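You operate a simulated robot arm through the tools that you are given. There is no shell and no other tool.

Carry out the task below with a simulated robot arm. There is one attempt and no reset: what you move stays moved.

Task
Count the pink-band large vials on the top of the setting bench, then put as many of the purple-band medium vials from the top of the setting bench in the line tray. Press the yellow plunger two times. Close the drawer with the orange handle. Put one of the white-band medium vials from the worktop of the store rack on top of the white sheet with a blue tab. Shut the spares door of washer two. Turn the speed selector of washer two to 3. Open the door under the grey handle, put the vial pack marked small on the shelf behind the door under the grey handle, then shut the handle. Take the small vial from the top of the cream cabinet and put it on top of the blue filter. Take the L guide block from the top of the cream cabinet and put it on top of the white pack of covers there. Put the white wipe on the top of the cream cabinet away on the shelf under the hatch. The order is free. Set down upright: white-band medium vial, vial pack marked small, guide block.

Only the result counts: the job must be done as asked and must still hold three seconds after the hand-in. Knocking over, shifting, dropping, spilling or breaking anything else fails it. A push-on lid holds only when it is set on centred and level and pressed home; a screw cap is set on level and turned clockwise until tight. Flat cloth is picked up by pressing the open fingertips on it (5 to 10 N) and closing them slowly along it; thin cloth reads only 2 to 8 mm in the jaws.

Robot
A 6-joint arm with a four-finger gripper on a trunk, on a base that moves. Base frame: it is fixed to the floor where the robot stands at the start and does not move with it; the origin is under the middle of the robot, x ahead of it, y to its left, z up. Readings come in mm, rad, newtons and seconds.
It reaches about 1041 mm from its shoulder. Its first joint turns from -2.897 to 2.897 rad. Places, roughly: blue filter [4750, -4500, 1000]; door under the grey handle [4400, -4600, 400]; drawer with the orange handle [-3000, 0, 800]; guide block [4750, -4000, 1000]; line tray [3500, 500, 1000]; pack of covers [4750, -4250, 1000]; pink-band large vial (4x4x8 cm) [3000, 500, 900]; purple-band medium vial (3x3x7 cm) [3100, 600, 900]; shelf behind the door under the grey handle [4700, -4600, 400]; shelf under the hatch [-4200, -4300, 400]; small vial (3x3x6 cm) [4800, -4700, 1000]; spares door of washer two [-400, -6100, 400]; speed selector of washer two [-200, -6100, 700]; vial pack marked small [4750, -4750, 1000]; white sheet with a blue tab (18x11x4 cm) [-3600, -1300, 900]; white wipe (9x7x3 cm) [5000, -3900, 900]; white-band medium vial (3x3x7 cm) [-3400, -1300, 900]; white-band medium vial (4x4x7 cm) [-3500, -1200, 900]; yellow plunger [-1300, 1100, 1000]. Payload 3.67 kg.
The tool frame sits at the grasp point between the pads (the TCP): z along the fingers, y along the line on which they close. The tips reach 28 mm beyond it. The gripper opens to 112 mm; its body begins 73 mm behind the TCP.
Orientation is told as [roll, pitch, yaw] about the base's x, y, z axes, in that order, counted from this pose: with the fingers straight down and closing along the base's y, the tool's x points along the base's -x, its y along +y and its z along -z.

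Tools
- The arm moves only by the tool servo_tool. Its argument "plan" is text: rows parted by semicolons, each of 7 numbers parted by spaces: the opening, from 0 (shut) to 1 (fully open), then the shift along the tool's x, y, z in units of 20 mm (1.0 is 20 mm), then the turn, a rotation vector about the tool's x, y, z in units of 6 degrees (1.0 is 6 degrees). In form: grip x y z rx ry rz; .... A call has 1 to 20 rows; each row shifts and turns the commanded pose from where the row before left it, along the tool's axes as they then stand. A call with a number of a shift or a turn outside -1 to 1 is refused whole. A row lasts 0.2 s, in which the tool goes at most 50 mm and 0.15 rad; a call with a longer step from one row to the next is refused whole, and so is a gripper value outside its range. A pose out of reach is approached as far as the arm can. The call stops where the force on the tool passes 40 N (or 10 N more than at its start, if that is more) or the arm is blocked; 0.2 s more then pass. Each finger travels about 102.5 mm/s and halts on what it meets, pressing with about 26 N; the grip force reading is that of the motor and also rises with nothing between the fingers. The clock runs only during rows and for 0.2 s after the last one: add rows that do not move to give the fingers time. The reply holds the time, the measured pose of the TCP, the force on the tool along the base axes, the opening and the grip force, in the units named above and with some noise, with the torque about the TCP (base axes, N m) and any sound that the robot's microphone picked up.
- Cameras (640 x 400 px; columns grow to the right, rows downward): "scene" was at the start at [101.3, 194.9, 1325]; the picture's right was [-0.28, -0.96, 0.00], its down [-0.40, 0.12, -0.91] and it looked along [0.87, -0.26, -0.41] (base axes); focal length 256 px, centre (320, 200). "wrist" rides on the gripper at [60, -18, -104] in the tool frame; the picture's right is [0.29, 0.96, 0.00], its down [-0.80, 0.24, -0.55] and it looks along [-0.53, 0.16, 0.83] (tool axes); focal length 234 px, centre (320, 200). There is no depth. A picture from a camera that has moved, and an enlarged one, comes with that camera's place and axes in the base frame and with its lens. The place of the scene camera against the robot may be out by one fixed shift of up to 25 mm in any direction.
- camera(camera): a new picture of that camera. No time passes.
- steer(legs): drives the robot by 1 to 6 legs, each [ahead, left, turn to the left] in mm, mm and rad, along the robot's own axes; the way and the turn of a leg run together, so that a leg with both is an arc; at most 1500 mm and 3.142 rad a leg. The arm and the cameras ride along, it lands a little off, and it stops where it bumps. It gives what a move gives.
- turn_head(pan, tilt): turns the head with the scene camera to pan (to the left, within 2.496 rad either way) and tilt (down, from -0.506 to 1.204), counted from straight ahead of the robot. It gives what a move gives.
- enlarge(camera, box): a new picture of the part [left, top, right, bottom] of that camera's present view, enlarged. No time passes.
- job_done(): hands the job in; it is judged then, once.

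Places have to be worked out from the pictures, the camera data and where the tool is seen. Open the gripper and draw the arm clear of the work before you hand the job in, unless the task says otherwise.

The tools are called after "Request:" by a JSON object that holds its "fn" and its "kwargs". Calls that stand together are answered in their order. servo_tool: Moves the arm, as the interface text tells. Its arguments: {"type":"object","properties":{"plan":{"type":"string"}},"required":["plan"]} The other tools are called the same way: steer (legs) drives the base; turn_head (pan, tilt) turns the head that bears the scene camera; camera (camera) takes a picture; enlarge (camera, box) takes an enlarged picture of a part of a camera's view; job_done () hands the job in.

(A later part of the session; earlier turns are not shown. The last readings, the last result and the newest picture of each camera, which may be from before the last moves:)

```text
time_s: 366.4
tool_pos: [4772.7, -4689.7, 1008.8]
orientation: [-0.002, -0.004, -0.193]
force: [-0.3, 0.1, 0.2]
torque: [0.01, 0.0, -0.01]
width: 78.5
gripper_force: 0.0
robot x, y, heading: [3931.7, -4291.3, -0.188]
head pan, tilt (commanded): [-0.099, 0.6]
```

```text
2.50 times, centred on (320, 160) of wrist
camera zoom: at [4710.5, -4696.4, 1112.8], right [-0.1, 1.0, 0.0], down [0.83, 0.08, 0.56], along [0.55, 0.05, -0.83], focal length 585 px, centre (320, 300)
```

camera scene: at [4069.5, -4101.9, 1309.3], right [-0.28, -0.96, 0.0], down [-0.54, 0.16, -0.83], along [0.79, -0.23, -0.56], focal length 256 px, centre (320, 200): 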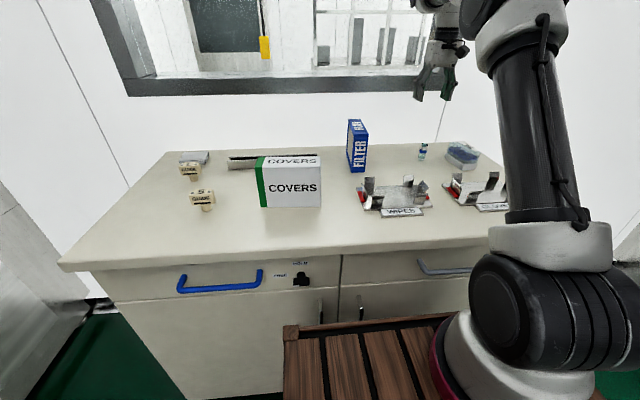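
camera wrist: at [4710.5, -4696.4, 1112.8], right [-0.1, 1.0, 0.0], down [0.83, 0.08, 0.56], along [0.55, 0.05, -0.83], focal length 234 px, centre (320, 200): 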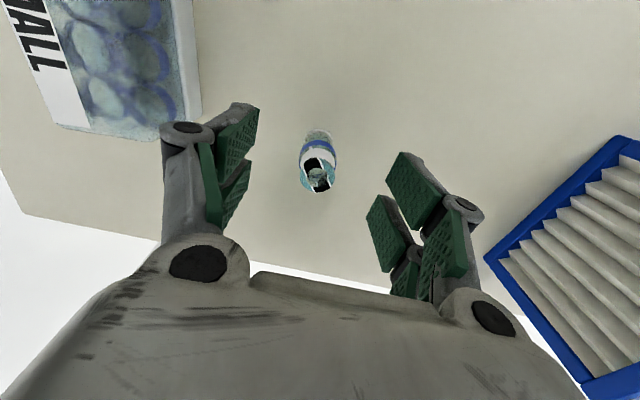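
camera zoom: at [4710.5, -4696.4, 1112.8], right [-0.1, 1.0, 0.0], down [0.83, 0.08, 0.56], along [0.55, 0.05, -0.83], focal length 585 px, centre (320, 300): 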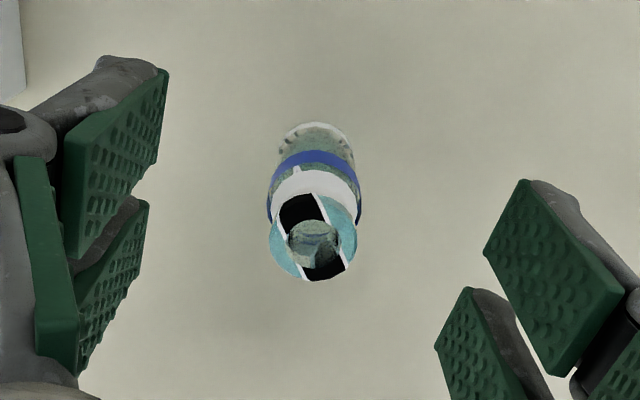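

Cap height estimate is ~985–1003, so the cabinet top may be higher than thought. I descend 25 mm more, with the vial between the open fingers, and re-measure.

Request:
{"fn": "servo_tool", "kwargs": {"plan": "0.7 0.1 -0.1 0.5 0 0 0;0.7 0.1 0 0.75 0 0 0;0.7 0 0 0 0 0 0"}}

Request:
{"fn": "enlarge", "kwargs": {"camera": "wrist", "box": [220, 80, 420, 240]}}

```text
time_s: 367.2
tool_pos: [4768.8, -4690.4, 984.3]
orientation: [-0.002, -0.003, -0.193]
force: [0.6, -0.6, -0.1]
torque: [0.01, 0.0, -0.05]
width: 78.7
gripper_force: 0.1
robot x, y, heading: [3933.9, -4292.2, -0.185]
head pan, tilt (commanded): [-0.099, 0.6]
```

```text
2.50 times, centred on (320, 160) of wrist
camera zoom: at [4706.2, -4697.3, 1087.3], right [-0.1, 1.0, 0.0], down [0.83, 0.08, 0.56], along [0.55, 0.05, -0.83], focal length 585 px, centre (320, 300)
```

zoom: 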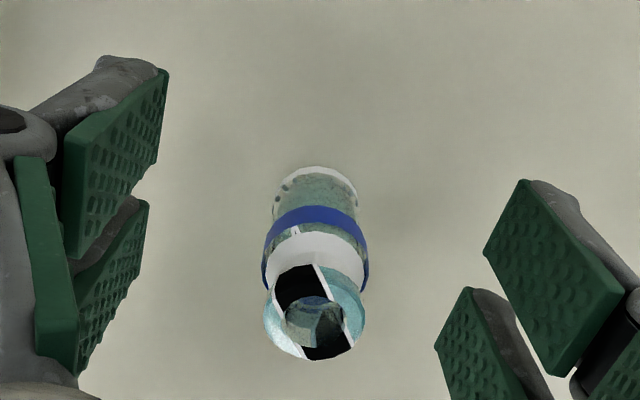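

Converged: cap z≈995, cabinet top ≈935, vial centred within 2 mm. I descend 11 mm more and close.

Request:
{"fn": "servo_tool", "kwargs": {"plan": "0.7 -0.05 0 0.3 0 0 0;0.7 0 0 0.25 0 0 0;0.7 0 0 0 0 0 0;0.5 0 0 0 0 0 0;0.3 0 0 0 0 0 0;0.1 0 0 0 0 0 0;0.1 0 0 0 0 0 0;0.1 0 0 0 0 0 0"}}

Request:
{"fn": "camera", "kwargs": {"camera": "wrist"}}

```text
time_s: 369.0
tool_pos: [4770.3, -4691.3, 971.9]
orientation: [-0.002, -0.004, -0.195]
force: [-0.5, -0.3, 0.1]
torque: [-0.02, 0.01, 0.01]
width: 21.3
gripper_force: 25.9
robot x, y, heading: [3933.9, -4288.0, -0.194]
head pan, tilt (commanded): [-0.099, 0.6]
```

```text
taken
camera wrist: at [4707.3, -4697.5, 1076.4], right [-0.1, 1.0, 0.0], down [0.83, 0.08, 0.56], along [0.55, 0.05, -0.83], focal length 234 px, centre (320, 200)
```

wrist: 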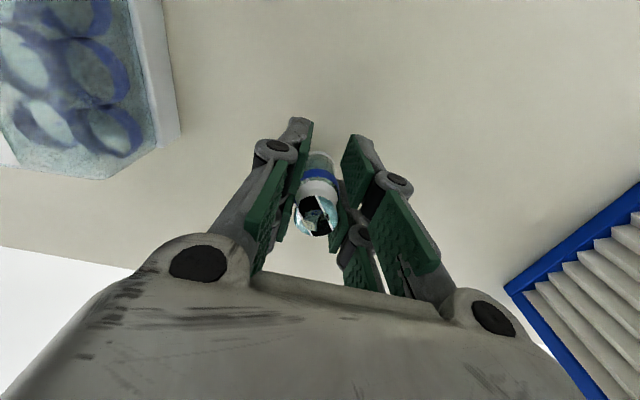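

Gripped (21 mm). I lift straight up 200 mm, then look at the filter's top face.

Request:
{"fn": "servo_tool", "kwargs": {"plan": "0.1 0 0 -0.3 0 0 0;0.1 0 0 -0.7 0 0 0;0.1 0 0 -1 0 0 0;0.1 0 0 -1 0 0 0;0.1 0 0 -1 0 0 0;0.1 0 0 -1 0 0 0;0.1 0 0 -1 0 0 0;0.1 0 0 -1 0 0 0;0.1 0 0 -1 0 0 0;0.1 0 0 -1 0 0 0;0.1 0 0 -1 0 0 0;0.1 0 0 0 0 0 0"}}

Request:
{"fn": "servo_tool", "kwargs": {"plan": "0.1 0.2 0.95 0 0 0 0;0.1 0.2 0.95 0 0 0 0;0.1 0.2 0.95 0 0 0 0;0.1 0.2 0.95 0 0 0 0;0.1 0.2 0.95 0 0 0 0;0.1 0.2 0.95 0 0 0 0;0.1 0 0 0 0 0 0"}}

Request:
{"fn": "camera", "kwargs": {"camera": "wrist"}}

Request:
{"fn": "enlarge", "kwargs": {"camera": "scene", "box": [300, 40, 480, 200]}}

```text
time_s: 371.6
tool_pos: [4768.8, -4690.8, 1171.4]
orientation: [-0.001, -0.004, -0.193]
force: [-0.2, 0.0, 0.1]
torque: [-0.01, 0.02, 0.01]
width: 21.9
gripper_force: 26.2
robot x, y, heading: [3930.8, -4292.7, -0.19]
head pan, tilt (commanded): [-0.099, 0.6]
```

```text
time_s: 373.2
tool_pos: [4768.2, -4574.7, 1172.1]
orientation: [-0.002, -0.004, -0.194]
force: [0.1, 0.9, -0.9]
torque: [0.01, -0.03, 0.0]
width: 21.9
gripper_force: 26.3
robot x, y, heading: [3934.9, -4287.6, -0.187]
head pan, tilt (commanded): [-0.099, 0.6]
```

```text
taken
camera wrist: at [4705.4, -4581.0, 1275.5], right [-0.1, 1.0, 0.0], down [0.83, 0.08, 0.56], along [0.55, 0.05, -0.83], focal length 234 px, centre (320, 200)
```

wrist: 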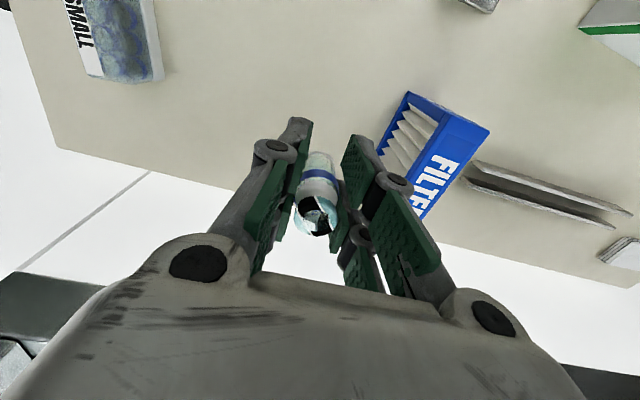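

```text
2.50 times, centred on (390, 120) of scene
camera zoom: at [4069.5, -4101.9, 1309.3], right [-0.28, -0.96, 0.0], down [-0.54, 0.16, -0.82], along [0.79, -0.23, -0.57], focal length 640 px, centre (145, 400)
```

zoom: 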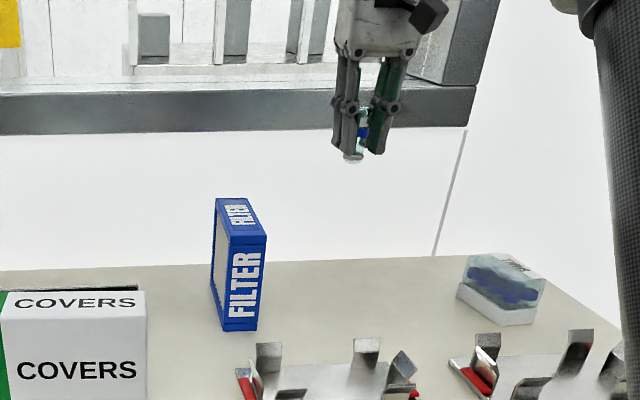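

Two sightings give the filter top at z≈1063 with its centre at tool offset (−28, +121) mm. I move over it and check.

Request:
{"fn": "servo_tool", "kwargs": {"plan": "0.1 -0.2 0.865 0 0 0 0;0.1 -0.2 0.865 0 0 0 0;0.1 -0.2 0.865 0 0 0 0;0.1 -0.2 0.865 0 0 0 0;0.1 -0.2 0.865 0 0 0 0;0.1 -0.2 0.865 0 0 0 0;0.1 -0.2 0.865 0 0 0 0;0.1 0 0 0 0 0 0"}}

Request:
{"fn": "camera", "kwargs": {"camera": "wrist"}}

Request:
{"fn": "enlarge", "kwargs": {"camera": "scene", "box": [300, 40, 480, 200]}}

```text
time_s: 375.0
tool_pos: [4819.1, -4460.1, 1172.2]
orientation: [-0.001, -0.004, -0.192]
force: [0.5, 0.8, 0.4]
torque: [-0.03, -0.02, 0.0]
width: 22.0
gripper_force: 26.6
robot x, y, heading: [3929.8, -4288.4, -0.19]
head pan, tilt (commanded): [-0.099, 0.6]
```

```text
taken
camera wrist: at [4756.0, -4467.4, 1275.7], right [-0.1, 1.0, 0.0], down [0.83, 0.08, 0.56], along [0.55, 0.05, -0.83], focal length 234 px, centre (320, 200)
```

wrist: 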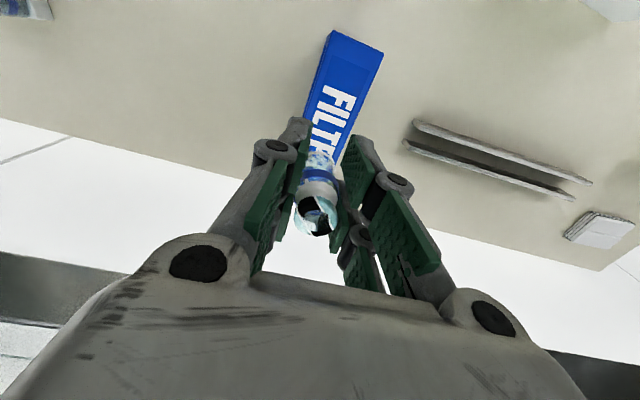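

```text
2.50 times, centred on (390, 120) of scene
camera zoom: at [4069.5, -4101.9, 1309.3], right [-0.28, -0.96, 0.0], down [-0.54, 0.16, -0.83], along [0.79, -0.23, -0.57], focal length 640 px, centre (145, 400)
```

zoom: 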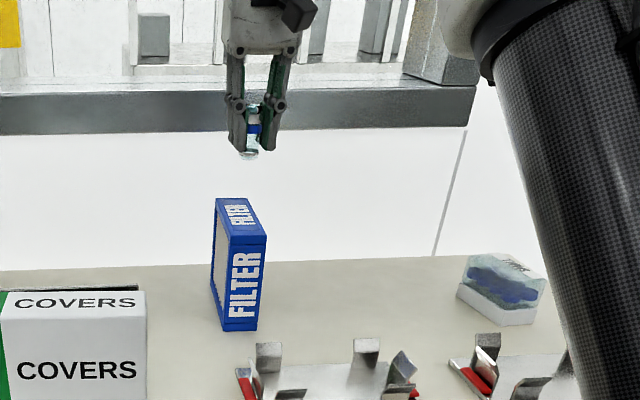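

Let me zoom to check centring on the 41 mm wide top face.

Request:
{"fn": "enlarge", "kwargs": {"camera": "wrist", "box": [270, 20, 410, 180]}}

```text
2.50 times, centred on (340, 100) of wrist
camera zoom: at [4756.0, -4467.4, 1275.7], right [-0.1, 1.0, 0.0], down [0.83, 0.08, 0.56], along [0.55, 0.05, -0.83], focal length 585 px, centre (270, 450)
```

zoom: 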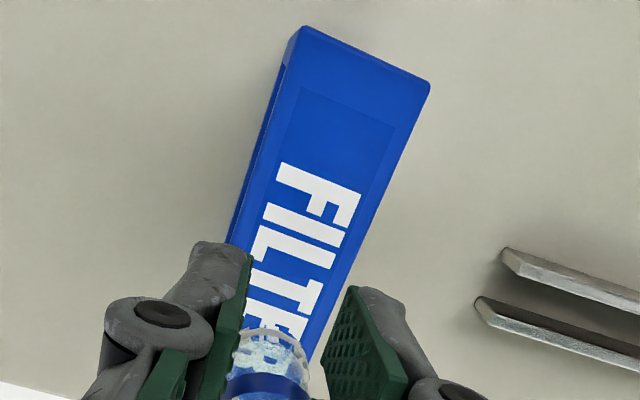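

Centred within ~2 mm. I lower to just above the filter's top, then step down to contact.

Request:
{"fn": "servo_tool", "kwargs": {"plan": "0.1 0 0.1 0.8 0 0 0;0.1 0 0 0.9 0 0 0;0.1 0 0 0.8 0 0 0;0.1 0 0 0.5 0 0 0;0.1 0 0 0.3 0 0 0;0.1 0 0 0 0 0 0"}}

Request:
{"fn": "servo_tool", "kwargs": {"plan": "0.1 0 0 0.1 0 0 0;0.1 0 0 0.05 0 0 0;0.1 0 0 0.05 0 0 0;0.1 0 0 0 0 0 0"}}

Request:
{"fn": "enlarge", "kwargs": {"camera": "scene", "box": [300, 60, 420, 180]}}

```text
time_s: 376.4
tool_pos: [4818.9, -4458.5, 1106.4]
orientation: [-0.002, -0.004, -0.195]
force: [-0.9, -0.5, -0.4]
torque: [0.04, -0.02, -0.01]
width: 21.7
gripper_force: 25.8
robot x, y, heading: [3934.5, -4287.2, -0.19]
head pan, tilt (commanded): [-0.099, 0.6]
```

```text
time_s: 377.4
tool_pos: [4819.2, -4459.1, 1102.5]
orientation: [-0.001, -0.005, -0.194]
force: [0.7, -0.1, 3.6]
torque: [-0.01, -0.06, 0.0]
width: 21.8
gripper_force: 25.6
robot x, y, heading: [3930.0, -4289.0, -0.191]
head pan, tilt (commanded): [-0.099, 0.6]
```

```text
3.33 times, centred on (360, 120) of scene
camera zoom: at [4069.4, -4101.8, 1309.3], right [-0.28, -0.96, 0.0], down [-0.54, 0.16, -0.83], along [0.79, -0.23, -0.56], focal length 854 px, centre (187, 467)
```

zoom: 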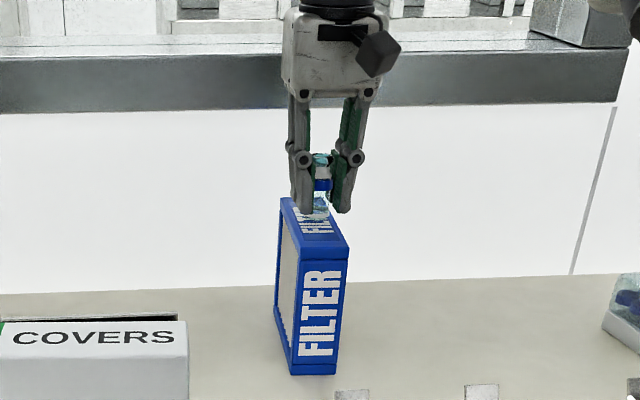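

Light contact (3.6 N). I lower a hair more and release gently, then rise.

Request:
{"fn": "servo_tool", "kwargs": {"plan": "0.1 0 0 0.03 0 0 0;0.1 0 0 0 0 0 0;0.22 0 0 0 0 0 0;0.28 0 0 0 0 0 0;0.35 0 0 0 0 0 0;0.4 0 0 -0.2 0 0 0;0.4 0 0 -0.6 0 0 0;0.4 0 0 -1 0 0 0;0.4 0 0 -1 0 0 0;0.4 0 0 -1 0 0 0;0.4 0 0 0 0 0 0"}}

Request:
{"fn": "camera", "kwargs": {"camera": "wrist"}}

Request:
{"fn": "enlarge", "kwargs": {"camera": "scene", "box": [300, 60, 420, 180]}}

```text
time_s: 379.8
tool_pos: [4819.7, -4458.6, 1177.8]
orientation: [-0.002, -0.003, -0.195]
force: [0.3, 0.3, -0.4]
torque: [0.04, -0.03, 0.0]
width: 44.5
gripper_force: 0.1
robot x, y, heading: [3929.6, -4292.7, -0.193]
head pan, tilt (commanded): [-0.099, 0.6]
```

```text
taken
camera wrist: at [4756.4, -4465.4, 1281.6], right [-0.1, 1.0, 0.0], down [0.83, 0.08, 0.56], along [0.55, 0.05, -0.83], focal length 234 px, centre (320, 200)
```

wrist: 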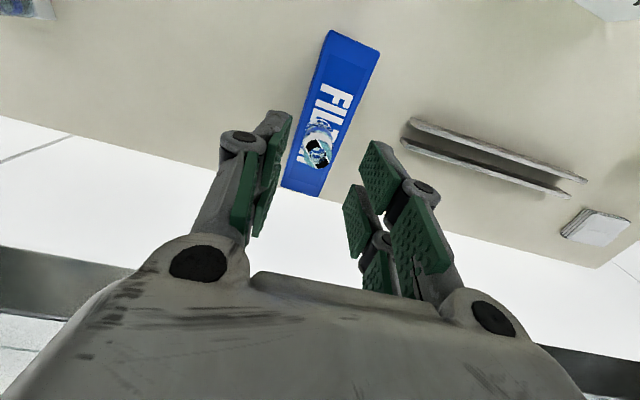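

```text
3.33 times, centred on (360, 120) of scene
camera zoom: at [4069.5, -4101.9, 1309.3], right [-0.28, -0.96, 0.0], down [-0.54, 0.16, -0.82], along [0.79, -0.23, -0.57], focal length 854 px, centre (187, 467)
```

zoom: 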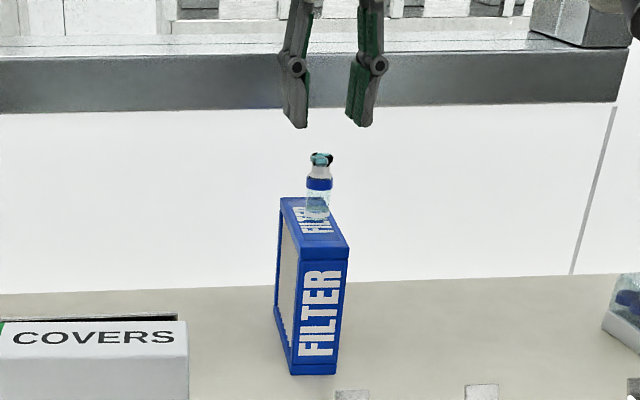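

The small vial stands on the filter. Next the L guide block: I retract the arm over the cabinet front and drive left ~450 mm.

Request:
{"fn": "servo_tool", "kwargs": {"plan": "0.4 0.5 0 -0.3 0 0 0;0.4 1 0 0 0 0 0;0.4 1 0 0 0 0 0;0.4 1 0 0 0 0 0;0.4 1 0 0 0 0 0;0.4 1 0 0 0 0 0;0.4 1 0 0 0 0 0;0.4 1 0 0 0 0 0;0.4 1 0 0 0 0 0;0.4 1 0 0 0 0 0;0.4 1 0 0 0 0 0;0.4 1 0 0 0 0 0;0.4 1 0 0 0 0 0;0.4 1 0 0 0 0 0;0.4 1 0 0 0 0 0"}}

Request:
{"fn": "steer", "kwargs": {"legs": [[0, 450, 0.005]]}}

Request:
{"fn": "turn_head", "kwargs": {"pan": -0.2, "tilt": 0.6}}

Request:
{"fn": "camera", "kwargs": {"camera": "scene"}}

Request:
{"fn": "camera", "kwargs": {"camera": "wrist"}}

```text
time_s: 383.0
tool_pos: [4533.5, -4404.2, 1182.1]
orientation: [-0.003, -0.002, -0.194]
force: [0.1, 0.0, -0.2]
torque: [0.0, 0.02, 0.01]
width: 44.7
gripper_force: 0.1
robot x, y, heading: [3929.7, -4293.4, -0.191]
head pan, tilt (commanded): [-0.099, 0.6]
```

```text
time_s: 385.6
tool_pos: [4616.3, -3967.9, 1181.0]
orientation: [-0.003, -0.004, -0.185]
force: [0.2, 1.0, 0.3]
torque: [0.01, 0.02, -0.04]
width: 44.9
gripper_force: 0.1
robot x, y, heading: [4009.9, -3856.5, -0.182]
head pan, tilt (commanded): [-0.099, 0.6]
```

```text
time_s: 386.3
tool_pos: [4615.2, -3967.0, 1183.9]
orientation: [-0.002, -0.004, -0.183]
force: [-0.2, 0.6, -0.5]
torque: [0.01, -0.03, -0.03]
width: 44.5
gripper_force: 0.0
robot x, y, heading: [4015.4, -3860.8, -0.18]
head pan, tilt (commanded): [-0.201, 0.6]
```

```text
taken
camera scene: at [4145.3, -3678.2, 1309.3], right [-0.37, -0.93, 0.0], down [-0.52, 0.21, -0.83], along [0.77, -0.31, -0.56], focal length 256 px, centre (320, 200)
```

scene: 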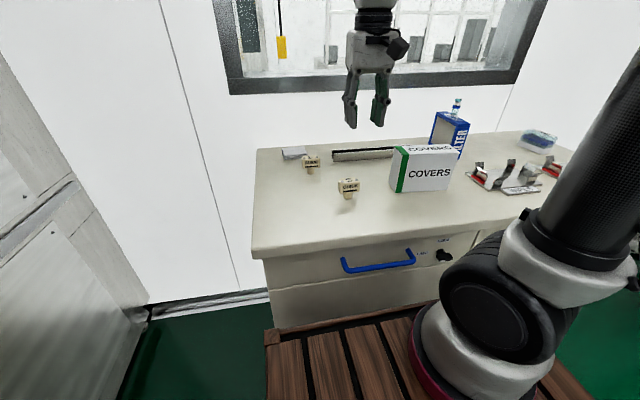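

```text
taken
camera wrist: at [4552.8, -3974.2, 1286.6], right [-0.11, 0.99, 0.0], down [0.83, 0.09, 0.56], along [0.55, 0.06, -0.83], focal length 234 px, centre (320, 200)
```

wrist: 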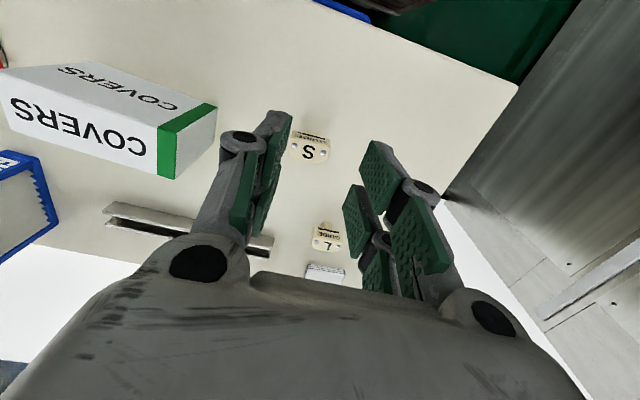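

S and L blocks and the folded wipe are visible under the hand. I move above the L block at ≈(4823, −3932) with the jaws wide open.

Request:
{"fn": "servo_tool", "kwargs": {"plan": "0.9 -0.9 0.33 0.4 0 0 0;0.95 -0.9 0.33 0.4 0 0 0;0.95 -0.9 0.33 0.4 0 0 0;0.95 -0.9 0.33 0.4 0 0 0;0.95 -0.9 0.33 0.4 0 0 0;0.95 -0.9 0.33 0.4 0 0 0;0.95 -0.9 0.33 0.4 0 0 0;0.95 -0.9 0.33 0.4 0 0 0;0.95 -0.9 0.33 0.4 0 0 0;0.95 -0.9 0.33 0.4 0 0 0;0.95 -0.9 0.33 0.4 0 0 0;0.95 0 0 0 0 0 0"}}

Request:
{"fn": "camera", "kwargs": {"camera": "wrist"}}

Request:
{"fn": "enlarge", "kwargs": {"camera": "wrist", "box": [240, 60, 400, 200]}}

```text
time_s: 388.9
tool_pos: [4824.0, -3932.9, 1095.5]
orientation: [-0.001, -0.003, -0.184]
force: [-0.8, 0.9, 0.6]
torque: [0.03, 0.0, 0.02]
width: 106.4
gripper_force: 0.0
robot x, y, heading: [4014.3, -3861.1, -0.179]
head pan, tilt (commanded): [-0.201, 0.6]
```

```text
taken
camera wrist: at [4760.7, -3939.5, 1199.5], right [-0.11, 0.99, 0.0], down [0.83, 0.09, 0.56], along [0.55, 0.06, -0.83], focal length 234 px, centre (320, 200)
```

wrist: 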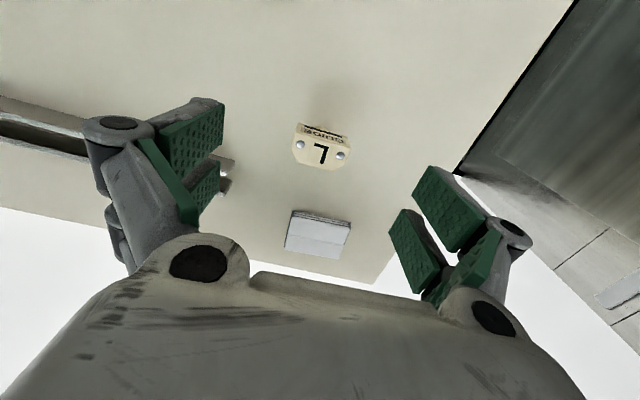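

```text
2.86 times, centred on (320, 130) of wrist
camera zoom: at [4760.7, -3939.5, 1199.5], right [-0.11, 0.99, 0.0], down [0.83, 0.09, 0.56], along [0.55, 0.06, -0.83], focal length 669 px, centre (320, 400)
```

zoom: 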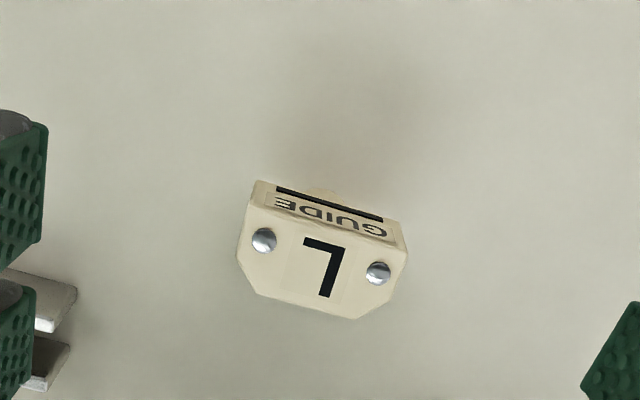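

The L block is turned ~15° relative to the jaws. I rotate to match, correct the offset (≈ −26, +9 mm) and descend to z≈1030.

Request:
{"fn": "servo_tool", "kwargs": {"plan": "0.95 -0.43 0.15 0 0 0 0;0.95 -0.43 0.15 0 0 0 0;0.95 -0.43 0.14 0 0 0 0;0.95 0 0 0.6 0 0 0.85;0.95 0 0 0.9 0 0 0.85;0.95 0 0 0.9 0 0 0.8;0.95 0 0 0.8 0 0 0;0.95 0 0 0 0 0 0"}}

Request:
{"fn": "camera", "kwargs": {"camera": "wrist"}}

Request:
{"fn": "enlarge", "kwargs": {"camera": "wrist", "box": [220, 80, 420, 240]}}

```text
time_s: 390.7
tool_pos: [4851.8, -3928.8, 1030.8]
orientation: [0.0, -0.004, -0.446]
force: [0.5, -0.6, -0.5]
torque: [0.03, 0.0, 0.0]
width: 106.4
gripper_force: 0.1
robot x, y, heading: [4014.3, -3859.5, -0.18]
head pan, tilt (commanded): [-0.201, 0.6]
```

```text
taken
camera wrist: at [4789.1, -3919.1, 1134.6], right [0.15, 0.99, 0.0], down [0.82, -0.13, 0.56], along [0.55, -0.09, -0.83], focal length 234 px, centre (320, 200)
```

wrist: 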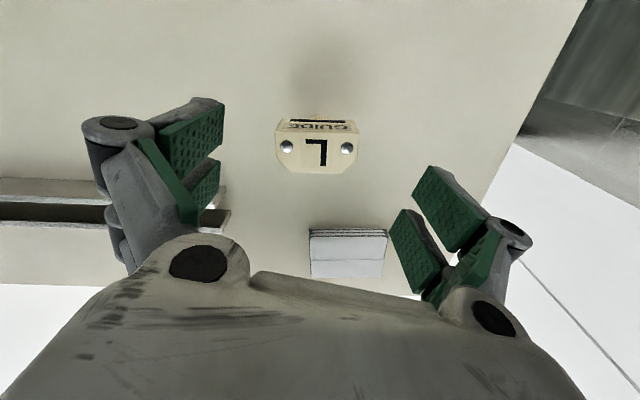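

```text
2.50 times, centred on (320, 160) of wrist
camera zoom: at [4789.1, -3919.1, 1134.6], right [0.15, 0.99, 0.0], down [0.82, -0.13, 0.56], along [0.55, -0.09, -0.83], focal length 585 px, centre (320, 300)
```

zoom: 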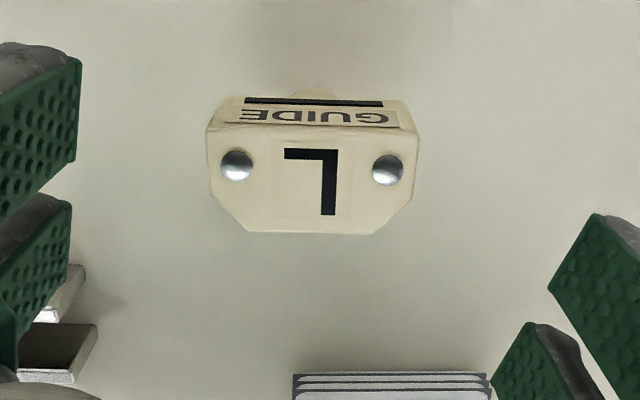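

The camera is itself rotated 17° from the tool, so the block was aligned before; I rotate back by 15° and shift slightly, then verify.

Request:
{"fn": "servo_tool", "kwargs": {"plan": "0.95 0 0 0 0 0 -0.85;0.95 0 0 0 0 0 -0.85;0.95 0 0 0 0 0 -0.8;0.95 0.32 -0.12 0.3 0 0 0;0.95 0 0 0.5 0 0 0;0.95 0 0 0 0 0 0"}}

Request:
{"fn": "enlarge", "kwargs": {"camera": "wrist", "box": [220, 80, 420, 240]}}

```text
time_s: 392.1
tool_pos: [4844.1, -3928.7, 1015.0]
orientation: [-0.001, -0.003, -0.185]
force: [0.6, -0.2, 0.0]
torque: [0.01, 0.01, 0.03]
width: 106.2
gripper_force: 0.1
robot x, y, heading: [4011.8, -3857.5, -0.182]
head pan, tilt (commanded): [-0.201, 0.6]
```

```text
2.50 times, centred on (320, 160) of wrist
camera zoom: at [4781.6, -3936.4, 1119.2], right [-0.11, 0.99, 0.0], down [0.83, 0.09, 0.56], along [0.55, 0.06, -0.83], focal length 585 px, centre (320, 300)
```

zoom: 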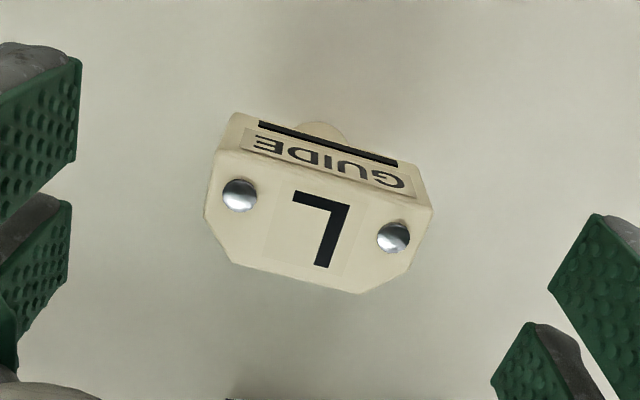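

Aligned and within 4 mm. I shift, descend to z≈985 and close on the block's ends.

Request:
{"fn": "servo_tool", "kwargs": {"plan": "0.95 0.2 -0.07 0.5 0 0 0;0.95 0 0 0.6 0 0 0;0.95 0 0 0.4 0 0 0;0.8 0 0 0 0 0 0;0.6 0 0 0 0 0 0;0.4 0 0 0 0 0 0;0.3 0 0 0 0 0 0;0.3 0 0 0 0 0 0;0.3 0 0 0 0 0 0"}}

Request:
{"fn": "camera", "kwargs": {"camera": "wrist"}}

Request:
{"fn": "enlarge", "kwargs": {"camera": "scene", "box": [250, 80, 400, 220]}}

```text
time_s: 394.1
tool_pos: [4841.6, -3930.0, 987.0]
orientation: [0.0, -0.004, -0.184]
force: [-0.3, -0.3, -0.4]
torque: [0.01, -0.01, 0.02]
width: 55.0
gripper_force: 25.8
robot x, y, heading: [4011.9, -3859.0, -0.184]
head pan, tilt (commanded): [-0.201, 0.6]
```

```text
taken
camera wrist: at [4778.0, -3937.4, 1089.6], right [-0.11, 0.99, 0.0], down [0.83, 0.09, 0.56], along [0.55, 0.06, -0.83], focal length 234 px, centre (320, 200)
```

wrist: 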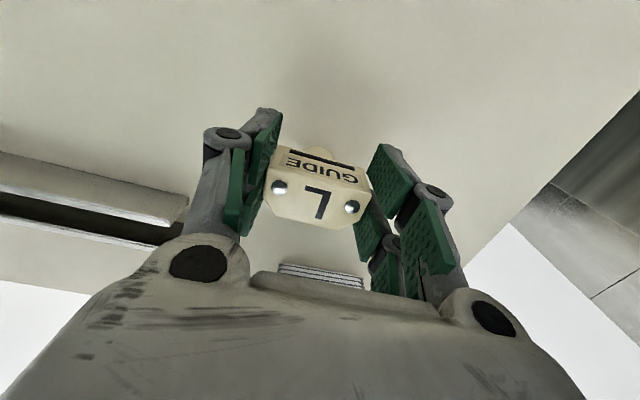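

```text
2.86 times, centred on (325, 150) of scene
camera zoom: at [4145.3, -3678.2, 1309.3], right [-0.37, -0.93, 0.0], down [-0.52, 0.21, -0.82], along [0.77, -0.31, -0.57], focal length 732 px, centre (306, 343)
```

zoom: 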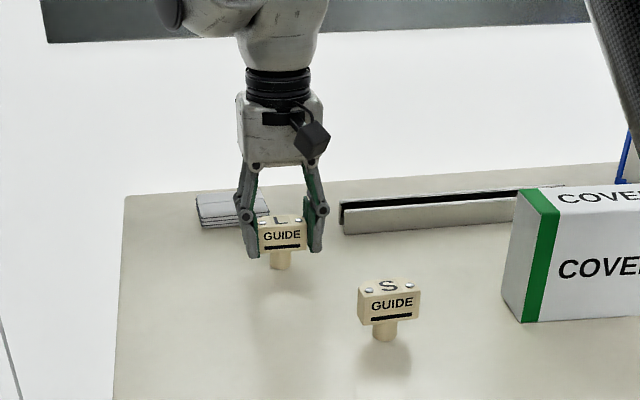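

Gripped at 55 mm. I lift it ~170 mm and move toward the COVERS pack.

Request:
{"fn": "servo_tool", "kwargs": {"plan": "0.3 0 0 -0.3 0 0 0;0.3 0 0 -0.7 0 0 0;0.3 0 0 -1 0 0 0;0.3 0 0 -1 0 0 0;0.3 0 0 -1 0 0 0;0.3 0 0 -1 0 0 0;0.3 0 0 -1 0 0 0;0.3 0 0 -1 0 0 0;0.3 0 0 -1 0 0 0;0.3 0 0 -0.9 0 0 0;0.3 0 0 0 0 0 0"}}

Request:
{"fn": "servo_tool", "kwargs": {"plan": "0.3 0.55 -0.95 0 0 0 0;0.3 0.55 -0.95 0 0 0 0;0.3 0.55 -0.95 0 0 0 0;0.3 0.55 -0.95 0 0 0 0;0.3 0.55 -0.95 0 0 0 0;0.3 0.55 -0.95 0 0 0 0;0.3 0.55 -0.95 0 0 0 0;0.3 0 0 0 0 0 0"}}

Request:
{"fn": "camera", "kwargs": {"camera": "wrist"}}

Request:
{"fn": "camera", "kwargs": {"camera": "scene"}}

```text
time_s: 396.5
tool_pos: [4841.0, -3930.0, 1163.8]
orientation: [-0.002, -0.005, -0.186]
force: [0.1, -0.5, -1.4]
torque: [-0.01, 0.03, -0.01]
width: 55.1
gripper_force: 25.9
robot x, y, heading: [4013.5, -3861.9, -0.178]
head pan, tilt (commanded): [-0.201, 0.6]
```

```text
time_s: 398.3
tool_pos: [4739.2, -4048.8, 1163.8]
orientation: [-0.001, -0.004, -0.186]
force: [-0.8, 0.1, -0.8]
torque: [0.01, 0.03, 0.02]
width: 55.0
gripper_force: 26.0
robot x, y, heading: [4009.7, -3859.6, -0.179]
head pan, tilt (commanded): [-0.201, 0.6]
```

```text
taken
camera wrist: at [4676.1, -4055.6, 1267.5], right [-0.11, 0.99, 0.0], down [0.83, 0.09, 0.56], along [0.55, 0.06, -0.83], focal length 234 px, centre (320, 200)
```

wrist: 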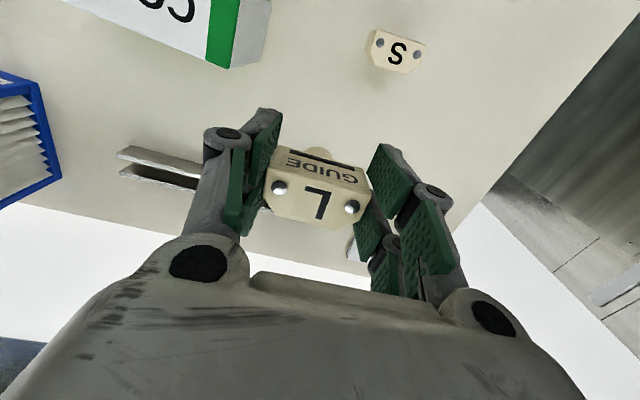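

```text
taken
camera scene: at [4145.4, -3678.2, 1309.3], right [-0.37, -0.93, 0.0], down [-0.52, 0.21, -0.82], along [0.77, -0.31, -0.57], focal length 256 px, centre (320, 200)
```

scene: 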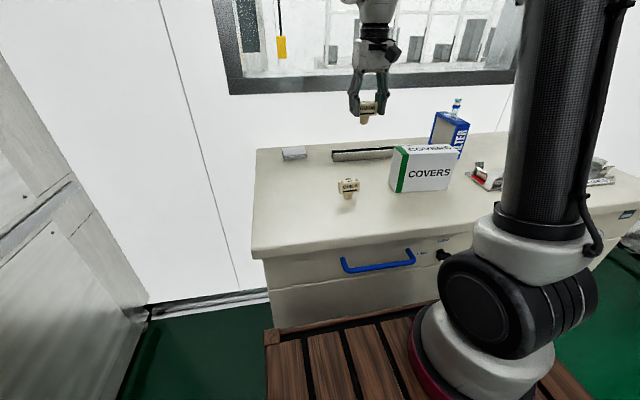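

The COVERS pack is to the upper left. I shift further west and south to see its top face fully.

Request:
{"fn": "servo_tool", "kwargs": {"plan": "0.3 0.7 -0.85 0 0 0 0;0.3 0.7 -0.85 0 0 0 0;0.3 0.7 -0.85 0 0 0 0;0.3 0.7 -0.85 0 0 0 0;0.3 0.7 -0.85 0 0 0 0;0.3 0 0 0 0 0 0"}}

Request:
{"fn": "camera", "kwargs": {"camera": "wrist"}}

```text
time_s: 399.7
tool_pos: [4654.5, -4116.5, 1163.6]
orientation: [-0.003, -0.004, -0.184]
force: [-0.4, -0.4, -0.8]
torque: [-0.01, 0.01, -0.01]
width: 55.1
gripper_force: 25.5
robot x, y, heading: [4012.1, -3859.0, -0.179]
head pan, tilt (commanded): [-0.201, 0.6]
```

```text
taken
camera wrist: at [4591.9, -4124.8, 1267.9], right [-0.11, 0.99, 0.0], down [0.83, 0.09, 0.56], along [0.55, 0.06, -0.83], focal length 234 px, centre (320, 200)
```

wrist: 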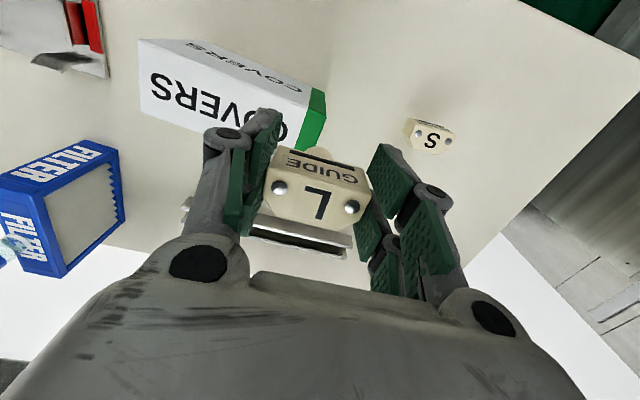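

I zoom to locate the corners of the COVERS top face.

Request:
{"fn": "enlarge", "kwargs": {"camera": "wrist", "box": [120, 20, 340, 180]}}

```text
2.50 times, centred on (230, 100) of wrist
camera zoom: at [4591.9, -4124.8, 1267.9], right [-0.11, 0.99, 0.0], down [0.83, 0.09, 0.56], along [0.55, 0.06, -0.83], focal length 585 px, centre (545, 450)
```

zoom: 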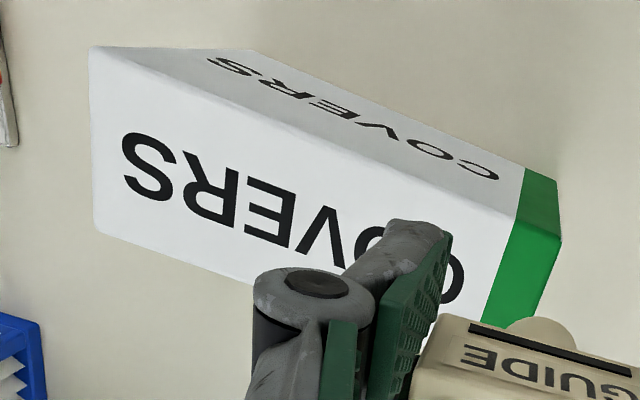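

Solved: COVERS top at z≈1052, about 154×57 mm, centre offset (−12, −77) mm. I move the block over it and check.

Request:
{"fn": "servo_tool", "kwargs": {"plan": "0.3 -0.14 -0.96 0 0 0 0;0.3 -0.14 -0.96 0 0 0 0;0.3 -0.14 -0.96 0 0 0 0;0.3 -0.14 -0.96 0 0 0 0;0.3 0 0 0 0 0 0"}}

Request:
{"fn": "camera", "kwargs": {"camera": "wrist"}}

Request:
{"fn": "enlarge", "kwargs": {"camera": "scene", "box": [330, 60, 480, 200]}}

```text
time_s: 400.9
tool_pos: [4651.5, -4194.5, 1163.7]
orientation: [-0.001, -0.004, -0.185]
force: [0.1, -0.3, -1.2]
torque: [0.03, 0.02, -0.05]
width: 55.1
gripper_force: 25.4
robot x, y, heading: [4008.6, -3859.2, -0.184]
head pan, tilt (commanded): [-0.201, 0.6]
```

```text
taken
camera wrist: at [4588.9, -4202.4, 1267.1], right [-0.11, 0.99, 0.0], down [0.83, 0.09, 0.56], along [0.55, 0.06, -0.83], focal length 234 px, centre (320, 200)
```

wrist: 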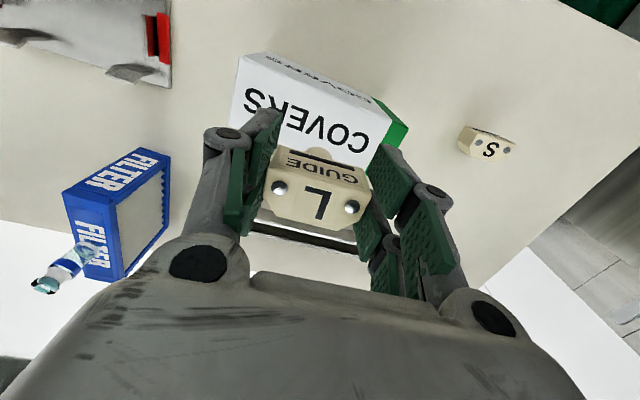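

```text
2.86 times, centred on (405, 130) of scene
camera zoom: at [4145.3, -3678.2, 1309.3], right [-0.37, -0.93, 0.0], down [-0.52, 0.21, -0.83], along [0.77, -0.31, -0.57], focal length 732 px, centre (77, 400)
```

zoom: 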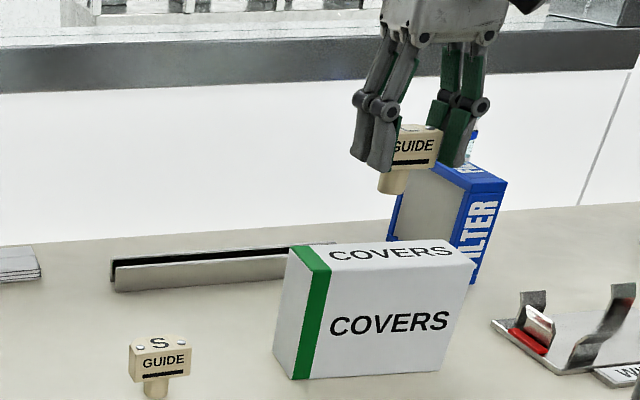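

The block is over the middle of the pack's top. I nudge it a few mm to centre and lower to just above contact.

Request:
{"fn": "servo_tool", "kwargs": {"plan": "0.3 0.2 -0.3 0.4 0 0 0;0.3 0 0 0.8 0 0 0;0.3 0 0 0.7 0 0 0;0.3 0 0 0.4 0 0 0;0.3 0 0 0.2 0 0 0;0.3 0 0 0 0 0 0"}}

Request:
{"fn": "enlarge", "kwargs": {"camera": "scene", "box": [330, 60, 480, 200]}}

```text
time_s: 402.3
tool_pos: [4647.6, -4200.2, 1112.4]
orientation: [-0.002, -0.004, -0.184]
force: [0.0, 0.2, -0.1]
torque: [0.0, 0.01, 0.0]
width: 55.2
gripper_force: 26.1
robot x, y, heading: [4014.2, -3856.0, -0.181]
head pan, tilt (commanded): [-0.201, 0.6]
```

```text
2.86 times, centred on (405, 130) of scene
camera zoom: at [4145.3, -3678.3, 1309.3], right [-0.37, -0.93, 0.0], down [-0.52, 0.21, -0.82], along [0.77, -0.31, -0.57], focal length 732 px, centre (77, 400)
```

zoom: 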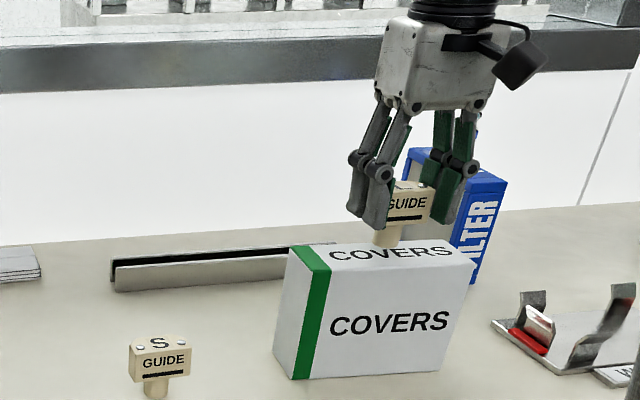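

Looks well placed; I step down to contact.

Request:
{"fn": "servo_tool", "kwargs": {"plan": "0.3 0 0 0.15 0 0 0;0.3 0 0 0.1 0 0 0;0.3 0 0 0.05 0 0 0;0.3 0 0 0 0 0 0"}}

```text
time_s: 403.3
tool_pos: [4646.1, -4200.1, 1107.3]
orientation: [-0.002, -0.003, -0.185]
force: [-0.2, -0.8, -0.1]
torque: [-0.03, 0.0, -0.03]
width: 55.4
gripper_force: 26.3
robot x, y, heading: [4009.3, -3859.4, -0.183]
head pan, tilt (commanded): [-0.201, 0.6]
```

No contact yet at 1107; continuing in small steps.

Request:
{"fn": "servo_tool", "kwargs": {"plan": "0.3 0 0 0.05 0 0 0;0.3 0 0 0.05 0 0 0;0.3 0 0 0.05 0 0 0;0.3 0 0 0 0 0 0"}}

Request:
{"fn": "servo_tool", "kwargs": {"plan": "0.3 0 0 0.05 0 0 0;0.3 0 0 0.05 0 0 0;0.3 0 0 0 0 0 0"}}

```text
time_s: 404.3
tool_pos: [4646.5, -4199.5, 1105.7]
orientation: [-0.003, -0.008, -0.184]
force: [0.7, -2.5, 18.4]
torque: [-0.27, -0.19, 0.0]
width: 55.0
gripper_force: 25.6
robot x, y, heading: [4010.8, -3862.9, -0.177]
head pan, tilt (commanded): [-0.201, 0.6]
```

```text
time_s: 405.1
tool_pos: [4646.5, -4198.9, 1102.4]
orientation: [-0.002, -0.007, -0.185]
force: [0.0, -1.5, 24.1]
torque: [-0.08, -0.23, 0.0]
width: 55.4
gripper_force: 26.4
robot x, y, heading: [4008.4, -3860.9, -0.185]
head pan, tilt (commanded): [-0.201, 0.6]
```

In contact (24 N). I ease up 1.5 mm to unload, then open and rise.

Request:
{"fn": "servo_tool", "kwargs": {"plan": "0.3 0 0 -0.07 0 0 0;0.3 0 0 0 0 0 0;0.52 0 0 0 0 0 0;0.58 0 0 0 0 0 0;0.66 0 0 0 0 0 0;0.7 0 0 -0.2 0 0 0;0.7 0 0 -0.7 0 0 0;0.7 0 0 -1 0 0 0;0.7 0 0 -1 0 0 0;0.7 0 0 -1 0 0 0;0.7 0 0 0 0 0 0"}}

Request:
{"fn": "camera", "kwargs": {"camera": "wrist"}}

Request:
{"fn": "enlarge", "kwargs": {"camera": "scene", "box": [330, 60, 480, 200]}}

```text
time_s: 407.5
tool_pos: [4645.0, -4199.3, 1181.6]
orientation: [-0.002, -0.004, -0.185]
force: [0.9, -0.1, -0.5]
torque: [-0.06, 0.01, 0.02]
width: 78.4
gripper_force: 0.1
robot x, y, heading: [4011.1, -3855.1, -0.178]
head pan, tilt (commanded): [-0.201, 0.6]
```

```text
taken
camera wrist: at [4583.4, -4206.2, 1285.5], right [-0.11, 0.99, 0.0], down [0.83, 0.09, 0.56], along [0.55, 0.06, -0.83], focal length 234 px, centre (320, 200)
```

wrist: 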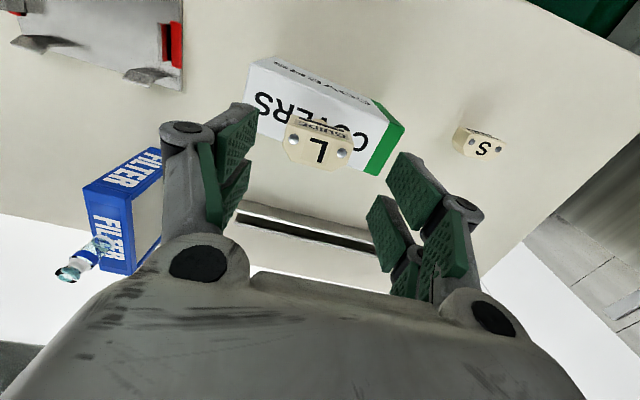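

```text
2.86 times, centred on (405, 130) of scene
camera zoom: at [4145.3, -3678.3, 1309.3], right [-0.37, -0.93, 0.0], down [-0.52, 0.21, -0.82], along [0.77, -0.31, -0.57], focal length 732 px, centre (77, 400)
```

zoom: 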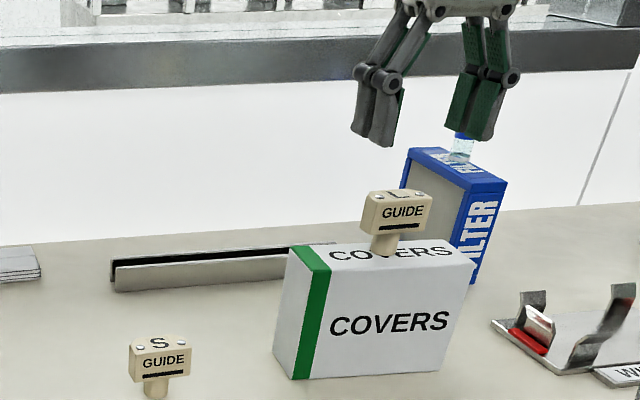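

The L guide block stands upright on the COVERS pack. Next is the door under the grey handle: I retract the arm, back the base away and shift right to have room for opening the door.

Request:
{"fn": "servo_tool", "kwargs": {"plan": "0.7 1 0 0 0 0 0;0.7 1 0 0 0 0 0;0.7 1 0 0 0 0 0;0.7 1 0 0 0 0 0;0.7 1 0 0 0 0 0;0.7 1 0 0 0 0 0;0.7 1 0 0 0 0 0;0.7 1 0 0 0 0 0;0.7 1 0 0 0 0 0;0.7 1 0 0 0 0 0;0.7 1 0 0 0 0 0;0.7 1 0 0 0 0 0"}}

Request:
{"fn": "steer", "kwargs": {"legs": [[-330, 0, 0], [0, -120, 0]]}}

Request:
{"fn": "turn_head", "kwargs": {"pan": -0.3, "tilt": 0.6}}

Request:
{"fn": "camera", "kwargs": {"camera": "scene"}}

Request:
{"fn": "camera", "kwargs": {"camera": "wrist"}}

```text
time_s: 410.1
tool_pos: [4411.7, -4156.8, 1180.1]
orientation: [-0.001, -0.003, -0.186]
force: [-0.4, -0.3, -0.6]
torque: [-0.01, 0.01, -0.02]
width: 78.5
gripper_force: 0.0
robot x, y, heading: [4011.7, -3859.9, -0.182]
head pan, tilt (commanded): [-0.201, 0.6]
```

```text
time_s: 413.1
tool_pos: [4064.7, -4214.7, 1179.6]
orientation: [0.0, -0.003, -0.182]
force: [-0.1, -0.4, -0.4]
torque: [-0.03, 0.0, -0.02]
width: 78.3
gripper_force: 0.1
robot x, y, heading: [3666.1, -3917.5, -0.171]
head pan, tilt (commanded): [-0.201, 0.6]
```

```text
time_s: 413.8
tool_pos: [4065.6, -4214.2, 1180.1]
orientation: [0.001, -0.004, -0.184]
force: [0.1, -0.3, 0.5]
torque: [0.0, 0.03, -0.01]
width: 78.4
gripper_force: 0.1
robot x, y, heading: [3664.3, -3919.5, -0.179]
head pan, tilt (commanded): [-0.3, 0.6]
```

```text
taken
camera scene: at [3794.2, -3744.8, 1309.3], right [-0.46, -0.89, 0.0], down [-0.5, 0.26, -0.83], along [0.73, -0.38, -0.56], focal length 256 px, centre (320, 200)
```

scene: 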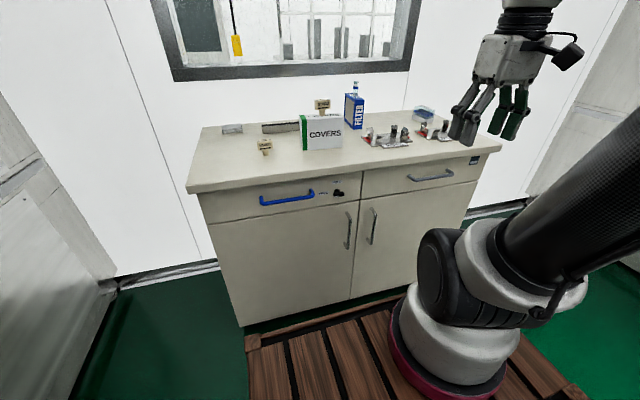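

```text
taken
camera wrist: at [4002.6, -4221.3, 1283.4], right [-0.11, 0.99, 0.0], down [0.83, 0.09, 0.56], along [0.55, 0.06, -0.83], focal length 234 px, centre (320, 200)
```

wrist: 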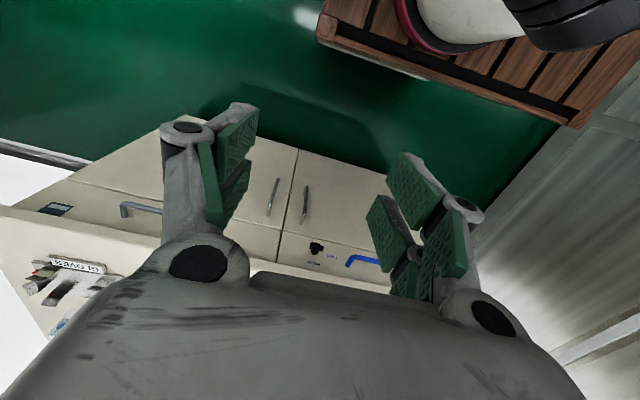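

I see both door handles; the right door's handle is at lateral ≈535 mm from the cabinet's right end, z≈580–770. I bring the hand forward and down to z≈900 before pitching it horizontal.

Request:
{"fn": "servo_tool", "kwargs": {"plan": "0.6 -0.71 -0.1 1 0 0 0;0.6 -0.71 -0.1 1 0 0 0;0.6 -0.71 -0.1 1 0 0 0;0.6 -0.71 -0.1 1 0 0 0;0.6 -0.71 -0.1 1 0 0 0;0.6 -0.71 -0.1 1 0 0 0;0.6 -0.71 -0.1 1 0 0 0;0.6 -0.71 -0.1 1 0 0 0;0.6 -0.71 -0.1 1 0 0 0;0.6 -0.71 -0.1 1 0 0 0;0.6 -0.71 -0.1 1 0 0 0;0.6 -0.71 -0.1 1 0 0 0;0.6 -0.71 -0.1 1 0 0 0;0.6 -0.71 -0.1 1 0 0 0"}}

Request:
{"fn": "servo_tool", "kwargs": {"plan": "0.6 0 0 0 0 -1 0;0.6 0 0 0 0 -1 0;0.6 0 0 0 0 -1 0;0.6 0 0 0 0 -1 0;0.6 0 0 0 0 -1 0;0.6 0 0 0 0 -1 0;0.6 0 0 0 0 -1 0;0.6 0 0 0 0 -1 0;0.6 0 0 0 0 -1 0;0.6 0 0 0 0 -1 0;0.6 0 0 0 0 -1 0;0.6 0 0 0 0 -1 0;0.6 0 0 0 0 -1 0;0.6 0 0 0 0 -1 0;0.6 0 0 0 0 0 0"}}

Request:
{"fn": "camera", "kwargs": {"camera": "wrist"}}

Request:
{"fn": "camera", "kwargs": {"camera": "scene"}}

```text
time_s: 416.8
tool_pos: [4256.3, -4279.9, 900.8]
orientation: [-0.001, -0.005, -0.182]
force: [-0.1, 0.7, -0.4]
torque: [-0.01, -0.02, 0.02]
width: 67.1
gripper_force: 0.0
robot x, y, heading: [3667.4, -3918.0, -0.174]
head pan, tilt (commanded): [-0.3, 0.6]
```

```text
time_s: 420.0
tool_pos: [4260.0, -4306.0, 1018.8]
orientation: [0.036, -1.468, -0.22]
force: [0.5, -0.4, -0.9]
torque: [-0.02, -0.01, 0.01]
width: 67.2
gripper_force: 0.0
out of reach, approached as far as the arm can: row 10, 11, 12, 13, 14
robot x, y, heading: [3667.3, -3921.0, -0.177]
head pan, tilt (commanded): [-0.3, 0.6]
```

```text
taken
camera wrist: at [4149.3, -4305.0, 969.4], right [0.14, 0.95, -0.28], down [-0.42, 0.32, 0.85], along [0.9, 0.0, 0.44], focal length 234 px, centre (320, 200)
```

wrist: 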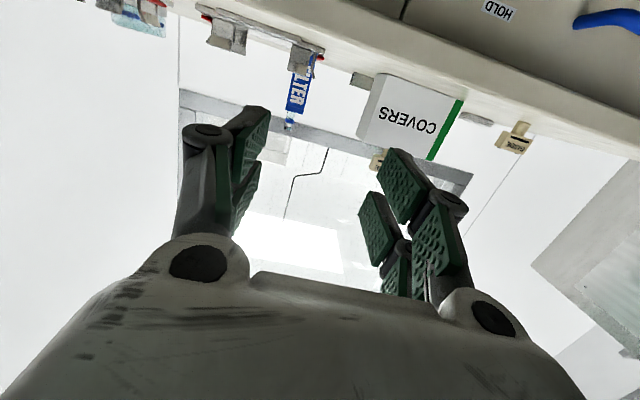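

```text
taken
camera scene: at [3794.2, -3744.9, 1309.3], right [-0.46, -0.89, 0.0], down [-0.5, 0.26, -0.83], along [0.73, -0.38, -0.56], focal length 256 px, centre (320, 200)
```

scene: 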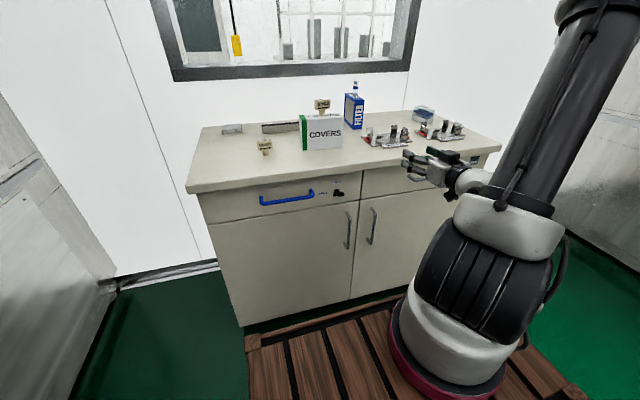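

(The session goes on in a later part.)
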